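You operate a simulated robot arm through the tools that you are given. There is no shell and no other tool. Be economical: measure what you need, move in short steps, check, and stop when the job is done.

You run a simulated robot arm. Do the job below in one go: nothing can be reset, and whatever is moved stays where it is left.

TASK
Fetch the scrubbing brush and set it in the brown open box.

Only the result counts: the job must be done as asked and must still hold three seconds after the hand-in. Knocking over, shifting, dropping, spilling or breaking anything else fails it.

THE ROBOT
A 6-joint arm with a two-finger parallel gripper, fixed in place. Base frame: the origin is at the foot of the arm, x ahead of it, y to its left, z up; the work surface is at about z = 760. Lengths are in mm, angles in degrees, forces in N, time in s.
With the tool pointing down near the work surface it reaches from about 260 to 680 mm from the base axis. Its first joint turns from -66.0 to 66.0 degrees. Payload 2.9 kg.
Tool frame: the origin (TCP) lies between the finger pads and is the grasp point; the fingertips stand 30 mm ahead of it; z points along the fingers, y is the line along which they close. Largest opening 110 mm; finger width 20, thickness 10; the body of the gripper, 48 by 112 mm, starts 55 mm behind the TCP.
Orientation is that of the tool frame in the base frame, as [roll, pitch, yaw] about the fixed x, y, z axes, in that order (R = Rz(yaw) Ry(pitch) Rx(roll)). With the fingers straight down and closing along the base's y, the tool's x points along the base's -x, its y along +y and its z along -z.

THE INTERFACE
- The arm moves only by the tool step_arm. Its argument "rows" is a list of rows, each a list of 7 numbers: the shift along the tool's x, y, z in units of 300 mm (1.0 is 300 mm), then the turn, a rotation vector about the tool's x, y, z in units of 120 degrees (1.0 is 120 degrees), then the closure, from 0 (fully open) to 1 (shut). In form: [[dx, dy, dz, ax, ay, az, claw], ...]. A call has 1 to 20 rows; each row is the pose to reach, as a shift and turn from the pose commanded when the call began, along the tool's axes at that moment. A call with a number of a shift or a turn outside -1 to 1 is refused whole. A row lasts 0.2 s, in which the tool goes at most 50 mm and 8.6 degrees; a call with a longer step from one row to the next is refused whole, and so is a gripper value outside its range. Where a pose cannot be reached the arm comes as near as it can. A force on the tool above 40 N (or 10 N above the force at the start of the call, whichever is more), or a blocked arm, ends the call early, and 0.2 s more pass. The fingers move at their own pace (about 108 mm/s each) and stop on an object; they squeeze with about 44 N. The grip force told is the motor's: it shows also when the fingers shut on nothing. Time passes only in rows, and 0.2 s behind the last, so rows that repeat a pose let the fingers close. It gives the time, the measured TCP pose, the force on the tool (base axes), the opening and the grip force at its end, in the units of the frame above (readings bear some noise), and new pictures: "pictures" is both (left out), scene, wrist or none.
- Cameras (640 x 400 px; columns grow to the right, rows downward): "scene" is fixed at [85.7, 438.6, 1387.5]; the picture's right is [-0.68, -0.73, 0.00], its down [-0.40, 0.37, -0.83] and it looks along [0.61, -0.57, -0.55] (base axes); focal length 316 px, centre (320, 200). "wrist" rides on the gripper at [72, 17, -103] in the tool frame; the picture's right is [-0.23, 0.97, 0.00], its down [-0.76, -0.18, -0.62] and it looks along [-0.61, -0.14, 0.78] (tool axes); focal length 222 px, centre (320, 200). There is no depth. A picture from a camera that has moved, and an enlarged one, comes with that camera's place and axes in the base frame and with its lens.
- close_up(camera, box): a new picture of the part [left, top, right, bottom] of that camera's present view, enlarged. It takes no simulated time.
- hand_in(): hands the job in; it is judged then, once.

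Work in short steps. Places have to be worked out from the pictures, the camera data and where the tool is seen: move nearer, look again, correct. Check each grasp and each placing, and mend what went wrong. You have 90 turns and 170 pictures in all, those below and enlarged ones among them. Open the gripper and draw the arm clear of the work before you hand the job in, unless the task says otherwise; then end with one line.

The tools are called after "Request:" as name(argument=value, ...) on one line, values as JSON. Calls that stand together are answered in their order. step_arm: Moves the arm, as the interface text tells. Its arguments: {"type":"object","properties":{"rows":{"type":"array","items":{"type":"array","items":{"type":"number"}}},"pictures":{"type":"string","enum":["both","scene","wrist","none"]}},"required":["rows"]} The other tools are called the same way: close_up (camera, box) takes an enlarged picture of a part of a camera's view; hand_in () hands the job in.

At the start:

```text
time: 0.0
position: [421.8, -66.5, 1112.7]
ee_rot: [180.0, 0.0, -180.0]
wrist_force: [0.5, 0.0, -0.4]
grip_width: 110.3
finger_force: 0.2
```

scene: 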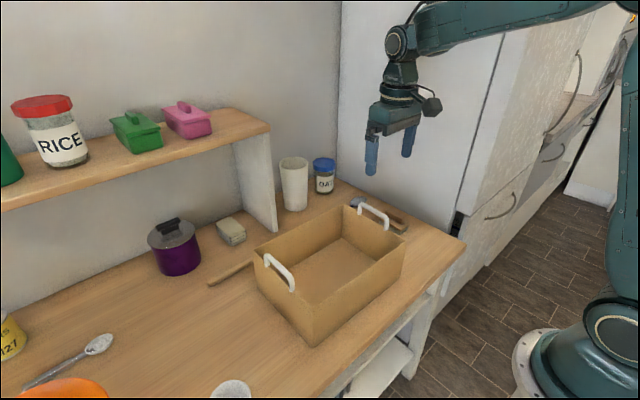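
wrist: 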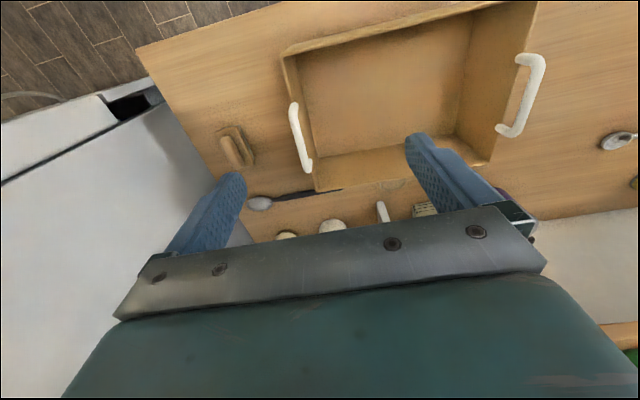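

I'll enlarge the scene to find the scrubbing brush among the candidates near the box.

Request:
close_up(camera="scene", box=[320, 160, 480, 260])

Request:
close_up(camera="wrist", box=[180, 90, 340, 190])

Request:
close_up(camera="scene", box=[140, 190, 300, 290])

```text
4.00 times, centred on (400, 210) of scene
camera zoom: at [85.7, 438.6, 1387.5], right [-0.68, -0.73, 0.0], down [-0.4, 0.37, -0.83], along [0.61, -0.57, -0.55], focal length 1266 px, centre (0, 160)
```

zoom: 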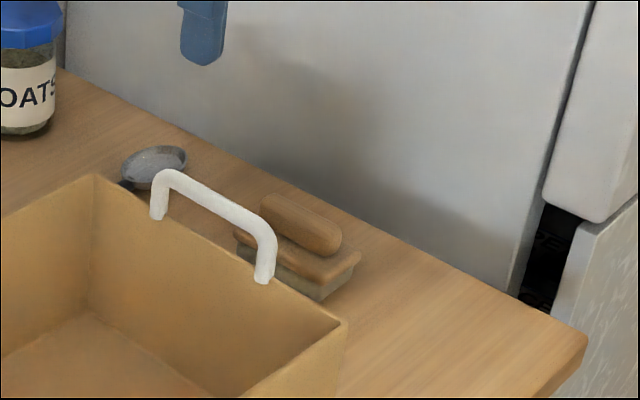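

```text
4.00 times, centred on (260, 140) of wrist
camera zoom: at [347.5, -48.5, 1216.4], right [0.23, 0.97, 0.0], down [0.76, -0.18, 0.62], along [0.61, -0.14, -0.78], focal length 888 px, centre (560, 440)
```

zoom: 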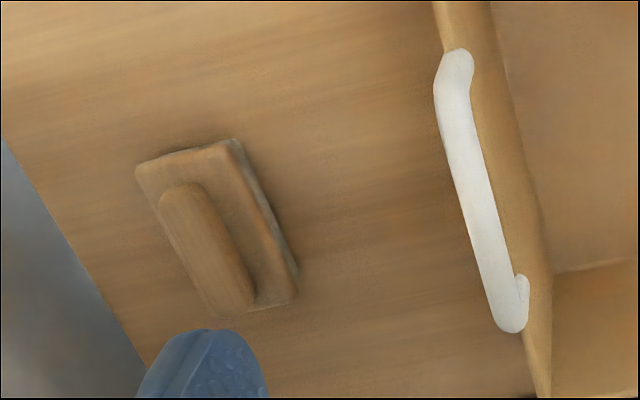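

```text
4.00 times, centred on (220, 240) of scene
camera zoom: at [85.7, 438.6, 1387.5], right [-0.68, -0.73, 0.0], down [-0.4, 0.37, -0.83], along [0.61, -0.57, -0.55], focal length 1266 px, centre (720, 40)
```

zoom: 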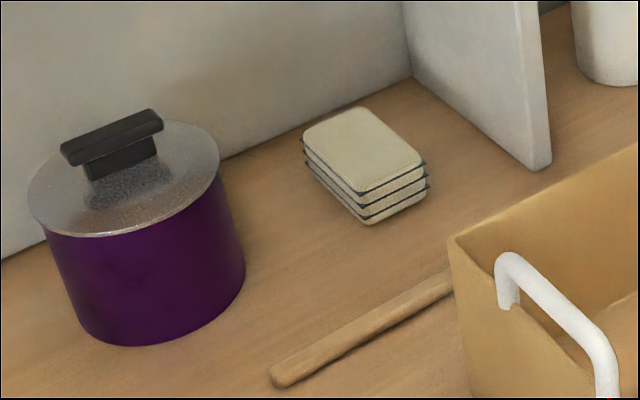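

The brush is the wooden block with a bar handle, right of the box, at about (505, -266), with its long axis nearly along x. The box is at roughly x 370–590, y -110–180, rim about z 890. I'll move above the brush and look again.

Request:
step_arm(rows=[[-0.04, -0.095, 0.07, 0, 0, 0.005, 0], [-0.08, -0.19, 0.14, 0, 0, 0.01, 0], [-0.12, -0.285, 0.21, 0, 0, 0.015, 0], [-0.16, -0.38, 0.28, 0, 0, 0.02, 0], [-0.2, -0.475, 0.35, 0, 0, 0.025, 0], [-0.24, -0.57, 0.42, 0, 0, 0.03, 0], [-0.277, -0.665, 0.5, 0, 0, 0.033, 0], [-0.277, -0.665, 0.5, 0, 0, 0.033, 0]])

```text
time: 1.8
position: [504.7, -264.6, 964.5]
ee_rot: [-180.0, -0.1, 176.2]
wrist_force: [0.0, -0.6, -0.3]
grip_width: 109.9
finger_force: 0.2
camera wrist: at [430.9, -243.5, 1067.3], right [0.29, 0.96, 0.0], down [0.75, -0.23, 0.62], along [0.6, -0.18, -0.78], focal length 222 px, centre (320, 200)
```

scene: 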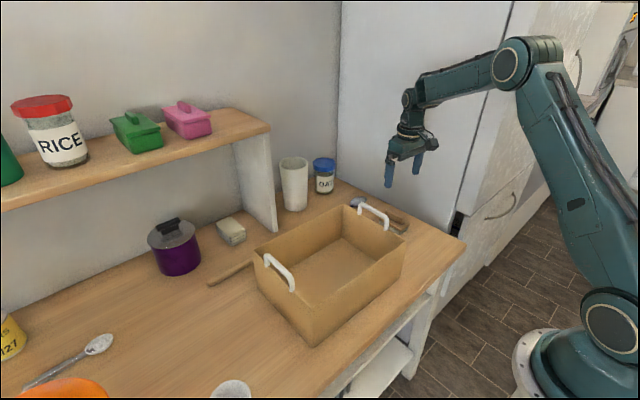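
wrist: 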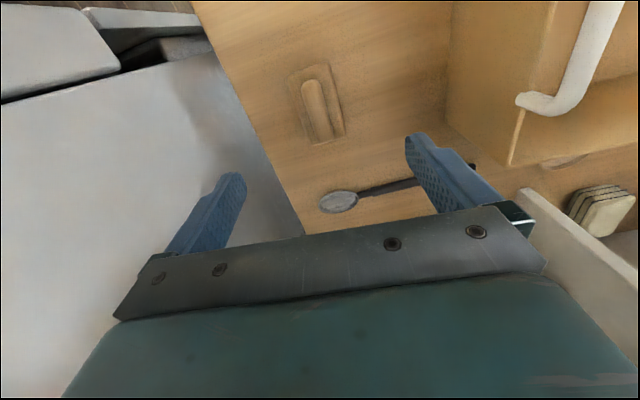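

The tool is over the brush; enlarge to get its size and orientation.

Request:
close_up(camera="wrist", box=[256, 50, 384, 130])

Request:
close_up(camera="wrist", box=[256, 80, 416, 180])

```text
5.00 times, centred on (320, 90) of wrist
camera zoom: at [430.9, -243.5, 1067.3], right [0.29, 0.96, 0.0], down [0.75, -0.23, 0.62], along [0.6, -0.18, -0.78], focal length 1111 px, centre (320, 750)
```

zoom: 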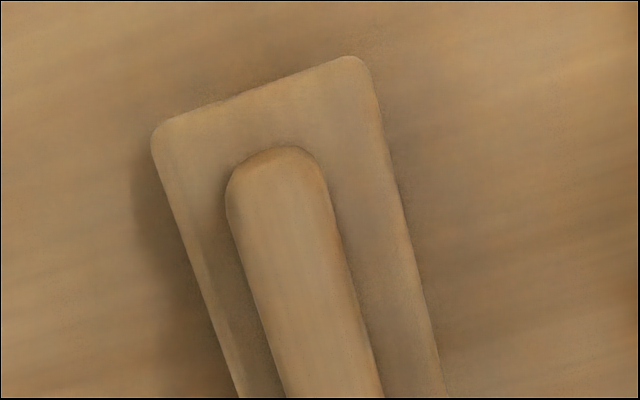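

```text
4.00 times, centred on (336, 130) of wrist
camera zoom: at [430.9, -243.5, 1067.3], right [0.29, 0.96, 0.0], down [0.75, -0.23, 0.62], along [0.6, -0.18, -0.78], focal length 888 px, centre (256, 480)
```

zoom: 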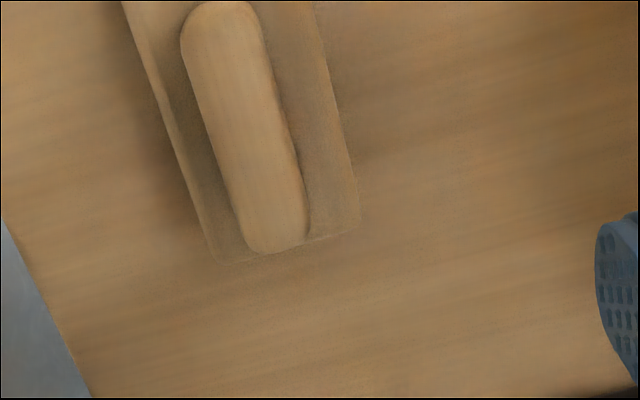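

The body measures about 86×50 mm, centred near (509, -269) and aligned with x to within about 1°. I'll correct the lateral position and yaw and descend most of the way.

Request:
step_arm(rows=[[-0.0153, -0.0137, 0.1, 0, 0, -0.02, 0.1], [-0.0153, -0.0137, 0.2, 0, 0, -0.02, 0.1], [-0.0153, -0.0137, 0.3, 0, 0, -0.02, 0.1], [-0.0153, -0.0137, 0.38, 0, 0, -0.02, 0.1], [-0.0153, -0.0137, 0.42, 0, 0, -0.02, 0.1], [-0.0153, -0.0137, 0.42, 0, 0, -0.02, 0.1]])

Request:
close_up(camera="scene", box=[320, 130, 480, 230])

```text
time: 3.2
position: [506.4, -270.1, 837.0]
ee_rot: [-180.0, 0.0, 178.4]
wrist_force: [-0.3, -0.4, 0.7]
grip_width: 99.0
finger_force: 0.0
camera wrist: at [434.2, -250.4, 940.8], right [0.25, 0.97, 0.0], down [0.76, -0.2, 0.62], along [0.6, -0.16, -0.78], focal length 222 px, centre (320, 200)
```

scene: 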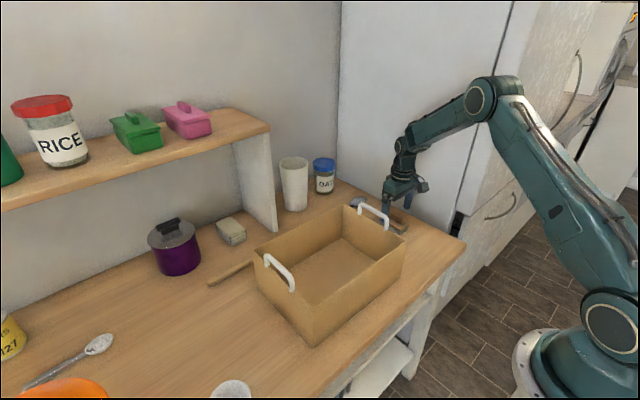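
wrist: 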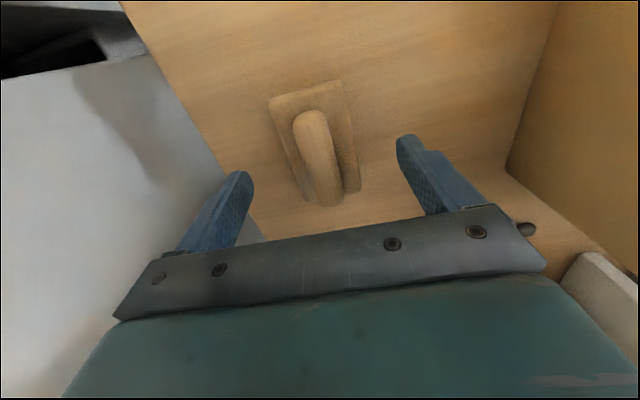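

```text
4.00 times, centred on (400, 180) of scene
camera zoom: at [85.7, 438.6, 1387.5], right [-0.68, -0.73, 0.0], down [-0.4, 0.37, -0.83], along [0.61, -0.57, -0.55], focal length 1266 px, centre (0, 280)
```

zoom: 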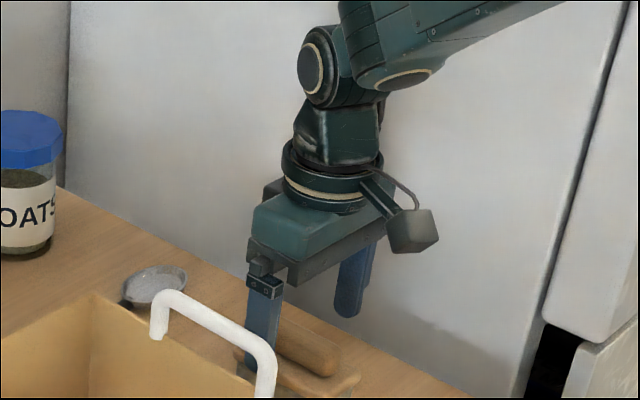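

The brush sits centred between the fingers. I'll descend to TCP z≈799, fingertips just above the table, and close.

Request:
step_arm(rows=[[0, 0, 0.06, 0, 0, 0, 0.1], [0, 0, 0.1, 0, 0, 0, 0.1], [0, 0, 0.127, 0, 0, 0, 0.1], [0, 0, 0.127, 0, 0, 0, 0.4], [0, 0, 0.127, 0, 0, 0, 0.7], [0, 0, 0.127, 0, 0, 0, 0.8], [0, 0, 0.127, 0, 0, 0, 0.8]])

```text
time: 4.8
position: [507.8, -268.8, 799.8]
ee_rot: [180.0, 0.0, 178.5]
wrist_force: [0.4, 0.7, -0.6]
grip_width: 51.4
finger_force: 44.3
camera wrist: at [434.4, -250.5, 902.7], right [0.25, 0.97, 0.0], down [0.76, -0.2, 0.62], along [0.6, -0.16, -0.78], focal length 222 px, centre (320, 200)
```

scene: 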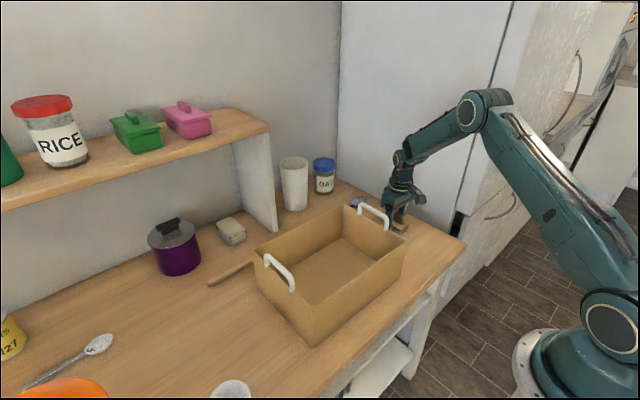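
wrist: 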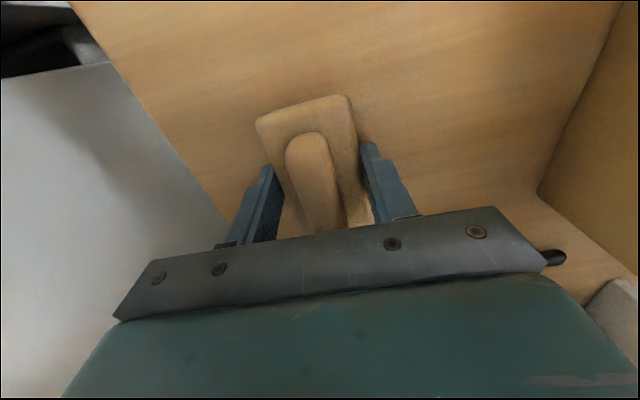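

Gripped at 51 mm with 44 N. I'll lift 220 mm straight up.

Request:
step_arm(rows=[[0, 0, -0.05, 0, 0, 0, 0.8], [0, 0, -0.15, 0, 0, 0, 0.8], [0, 0, -0.27, 0, 0, 0, 0.8], [0, 0, -0.4, 0, 0, 0, 0.8], [0, 0, -0.54, 0, 0, 0, 0.8], [0, 0, -0.67, 0, 0, 0, 0.8], [0, 0, -0.74, 0, 0, 0, 0.8], [0, 0, -0.74, 0, 0, 0, 0.8]])

```text
time: 6.6
position: [509.4, -270.1, 1020.1]
ee_rot: [179.9, 0.0, 178.4]
wrist_force: [-0.3, 0.5, -0.4]
grip_width: 50.9
finger_force: 43.7
camera wrist: at [436.0, -250.4, 1124.1], right [0.25, 0.97, 0.0], down [0.76, -0.2, 0.62], along [0.6, -0.16, -0.78], focal length 222 px, centre (320, 200)
```

scene: 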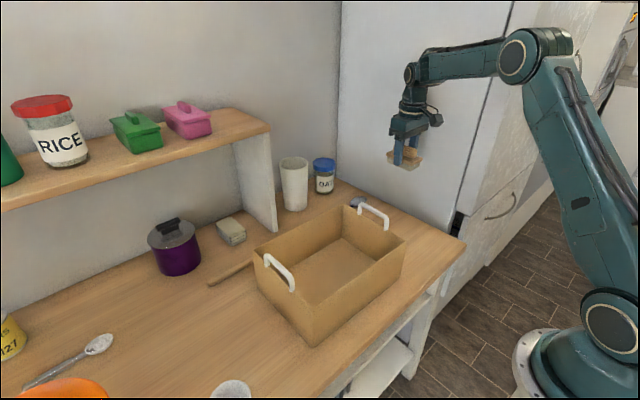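
wrist: 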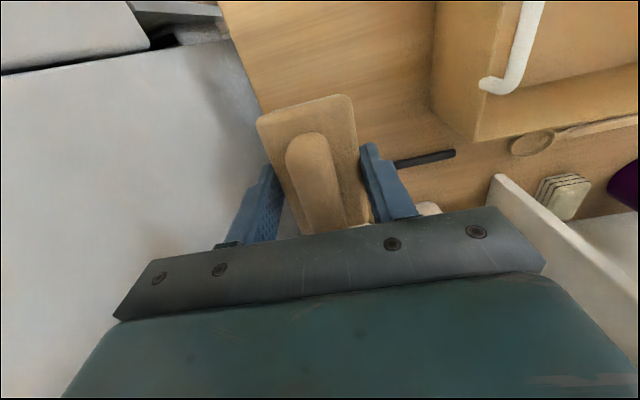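

The brush is held and clear of the rim. I'll carry it over the box centre, to about (495, 30).

Request:
step_arm(rows=[[0.006, 0.08, 0, 0, 0, 0, 0.8], [0.015, 0.22, 0, 0, 0, 0, 0.8], [0.028, 0.37, 0, 0, 0, 0, 0.8], [0.04, 0.52, 0, 0, 0, 0, 0.8], [0.05, 0.67, 0, 0, 0, 0, 0.8], [0.06, 0.82, 0, 0, 0, 0, 0.8], [0.07, 0.94, 0, 0, 0, 0, 0.8], [0.075, 0.998, 0, 0, 0, 0, 0.8], [0.075, 0.998, 0, 0, 0, 0, 0.8]])

```text
time: 8.6
position: [494.7, 30.6, 1021.5]
ee_rot: [180.0, 0.0, 178.5]
wrist_force: [0.1, -0.2, -0.5]
grip_width: 50.8
finger_force: 44.4
camera wrist: at [421.5, 50.2, 1124.8], right [0.25, 0.97, 0.0], down [0.76, -0.2, 0.62], along [0.6, -0.16, -0.78], focal length 222 px, centre (320, 200)
```

scene: 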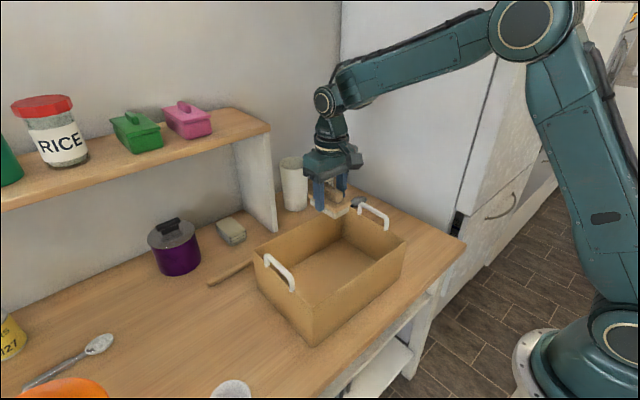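
wrist: 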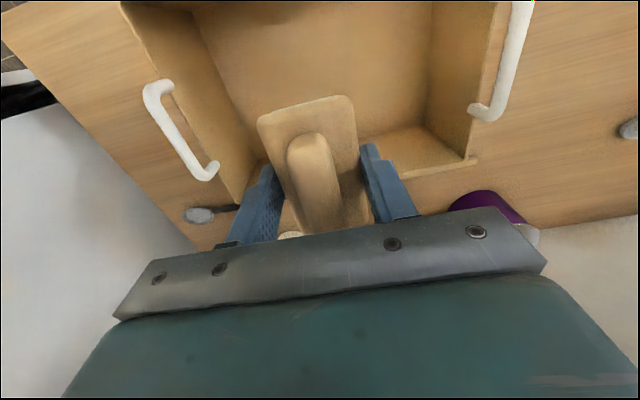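

The brush is over the box interior, whose far wall is at x≈580. I'll nudge +6 mm in x and descend partway to z≈860.

Request:
step_arm(rows=[[-0.02, 0, 0.1, 0, 0, 0, 0.8], [-0.02, 0, 0.22, 0, 0, 0, 0.8], [-0.02, 0, 0.34, 0, 0, 0, 0.8], [-0.02, 0, 0.45, 0, 0, 0, 0.8], [-0.02, 0, 0.53, 0, 0, 0, 0.8], [-0.02, 0, 0.53, 0, 0, 0, 0.8]])

Request:
close_up(camera="scene", box=[240, 160, 432, 280])

```text
time: 10.0
position: [500.5, 29.9, 861.4]
ee_rot: [179.9, 0.0, 178.5]
wrist_force: [-1.2, -0.2, -0.6]
grip_width: 50.9
finger_force: 43.6
camera wrist: at [427.0, 49.5, 965.1], right [0.25, 0.97, 0.0], down [0.76, -0.2, 0.62], along [0.6, -0.16, -0.78], focal length 222 px, centre (320, 200)
```

scene: 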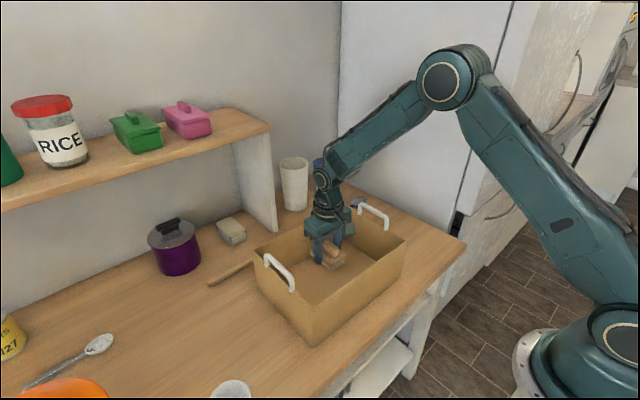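
wrist: 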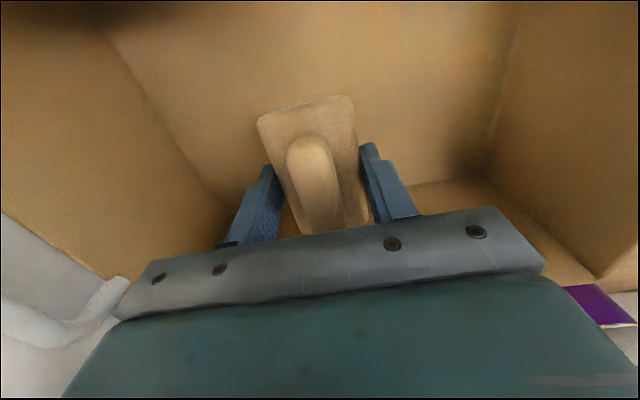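

```text
3.33 times, centred on (336, 220) of scene
camera zoom: at [85.7, 438.6, 1387.5], right [-0.68, -0.73, 0.0], down [-0.4, 0.37, -0.83], along [0.61, -0.57, -0.55], focal length 1055 px, centre (267, 133)
```

zoom: 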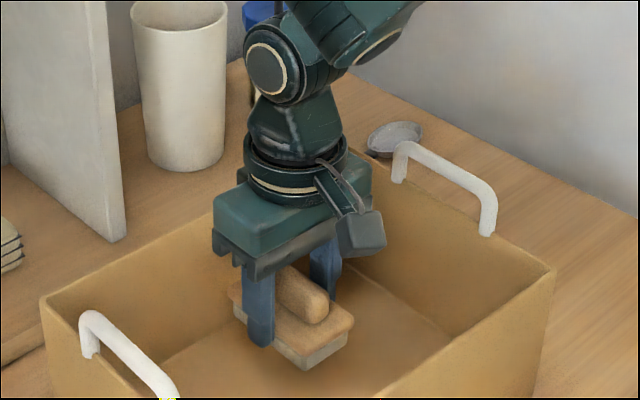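

Clearances are good inside the box. I'll descend to about z 818, then creep toward the floor in small steps.

Request:
step_arm(rows=[[0, 0, 0.07, 0, 0, 0, 0.8], [0, 0, 0.12, 0, 0, 0, 0.8], [0, 0, 0.145, 0, 0, 0, 0.8], [0, 0, 0.155, 0, 0, 0, 0.8], [0, 0, 0.165, 0, 0, 0, 0.8], [0, 0, 0.172, 0, 0, 0, 0.8]], pictures="scene")

Request:
close_up(camera="scene", box=[240, 160, 432, 280])

```text
time: 11.4
position: [501.0, 29.4, 810.1]
ee_rot: [180.0, 0.0, 178.4]
wrist_force: [-0.3, 0.3, 0.5]
grip_width: 50.9
finger_force: 44.4
```

scene: 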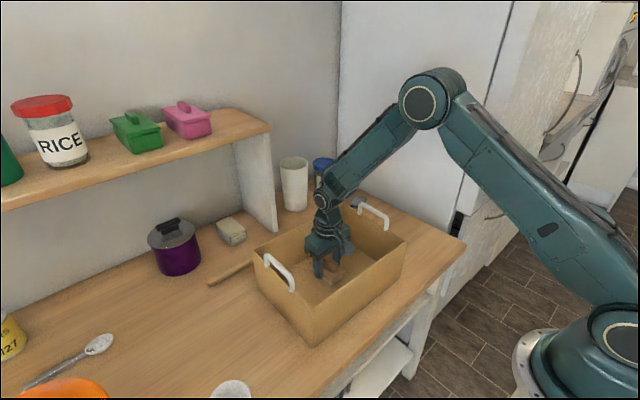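

```text
3.33 times, centred on (336, 220) of scene
camera zoom: at [85.7, 438.6, 1387.5], right [-0.68, -0.73, 0.0], down [-0.4, 0.37, -0.83], along [0.61, -0.57, -0.55], focal length 1055 px, centre (267, 133)
```

zoom: 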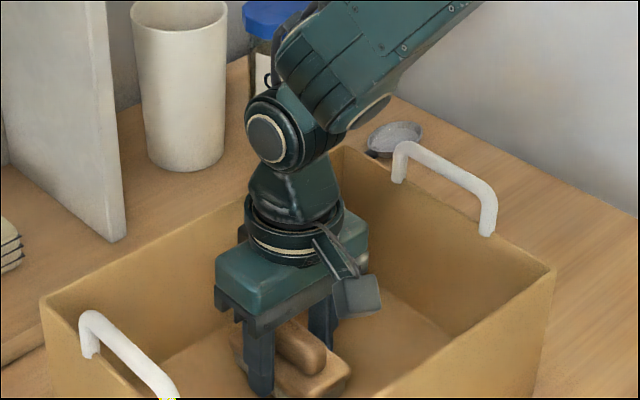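

No contact at z 810; I'll creep a few more millimetres, watching the force.

Request:
step_arm(rows=[[0, 0, 0.005, 0, 0, 0, 0.8], [0, 0, 0.01, 0, 0, 0, 0.8]], pictures="none")

```text
time: 12.0
position: [500.1, 30.6, 807.5]
ee_rot: [180.0, 0.0, 178.4]
wrist_force: [0.8, 0.5, -1.1]
grip_width: 51.0
finger_force: 44.4
```

Request:
step_arm(rows=[[0, 0, 0.004, 0, 0, 0, 0.8], [0, 0, 0.008, 0, 0, 0, 0.8]], pictures="none")

```text
time: 12.6
position: [500.4, 30.1, 805.9]
ee_rot: [-180.0, 0.1, 178.4]
wrist_force: [-2.7, -0.3, 5.5]
grip_width: 50.8
finger_force: 43.8
```

A 5.5 N upward force shows the brush touching the floor. I'll open and then lift straight up clear.

Request:
step_arm(rows=[[0, 0, 0, 0, 0, 0, 0.6], [0, 0, 0, 0, 0, 0, 0.2], [0, 0, 0, 0, 0, 0, 0.1], [0, 0, 0, 0, 0, 0, 0.1], [0, 0, -0.05, 0, 0, 0, 0.1], [0, 0, -0.15, 0, 0, 0, 0.1], [0, 0, -0.3, 0, 0, 0, 0.1], [0, 0, -0.45, 0, 0, 0, 0.1], [0, 0, -0.6, 0, 0, 0, 0.1], [0, 0, -0.75, 0, 0, 0, 0.1], [0, 0, -0.85, 0, 0, 0, 0.1], [0, 0, -0.85, 0, 0, 0, 0]])

Request:
close_up(camera="scene", box=[240, 160, 432, 280])

```text
time: 15.2
position: [500.2, 29.7, 1061.6]
ee_rot: [179.9, 0.0, 178.3]
wrist_force: [-0.4, 0.5, -0.2]
grip_width: 109.8
finger_force: 0.1
camera wrist: at [427.6, 50.0, 1164.3], right [0.25, 0.97, 0.0], down [0.76, -0.2, 0.62], along [0.6, -0.16, -0.78], focal length 222 px, centre (320, 200)
```

scene: 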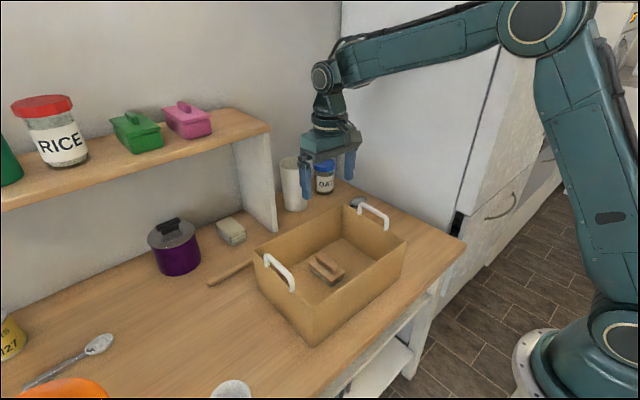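
wrist: 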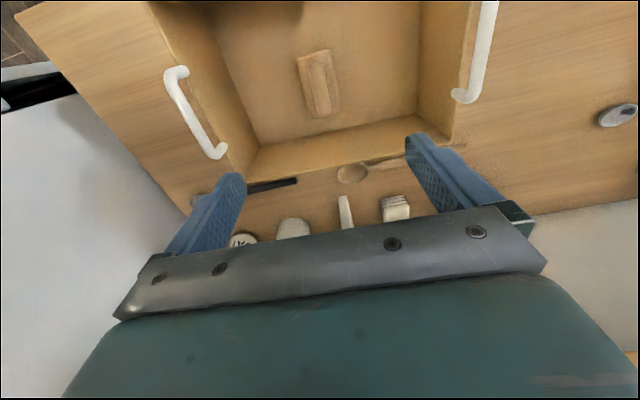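

```text
3.33 times, centred on (336, 220) of scene
camera zoom: at [85.7, 438.6, 1387.5], right [-0.68, -0.73, 0.0], down [-0.4, 0.37, -0.83], along [0.61, -0.57, -0.55], focal length 1055 px, centre (267, 133)
```

zoom: 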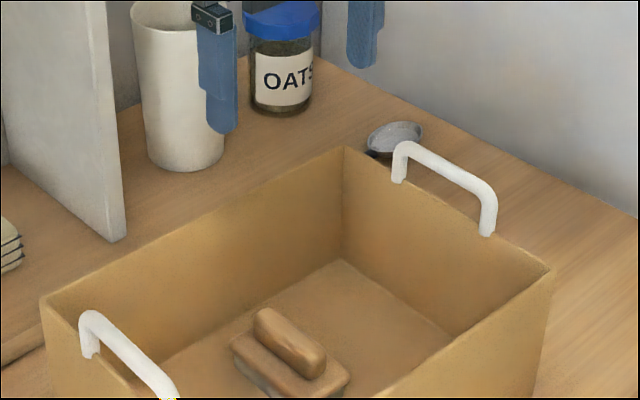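

The brush rests flat on the box floor, nothing else has moved, and the arm is clear and open. I'm handing in.

Request:
hand_in()

```text
The job is handed in.
```

The scrubbing brush is lying flat on the floor of the brown open box; nothing else appears to have moved, and the arm is open and clear.
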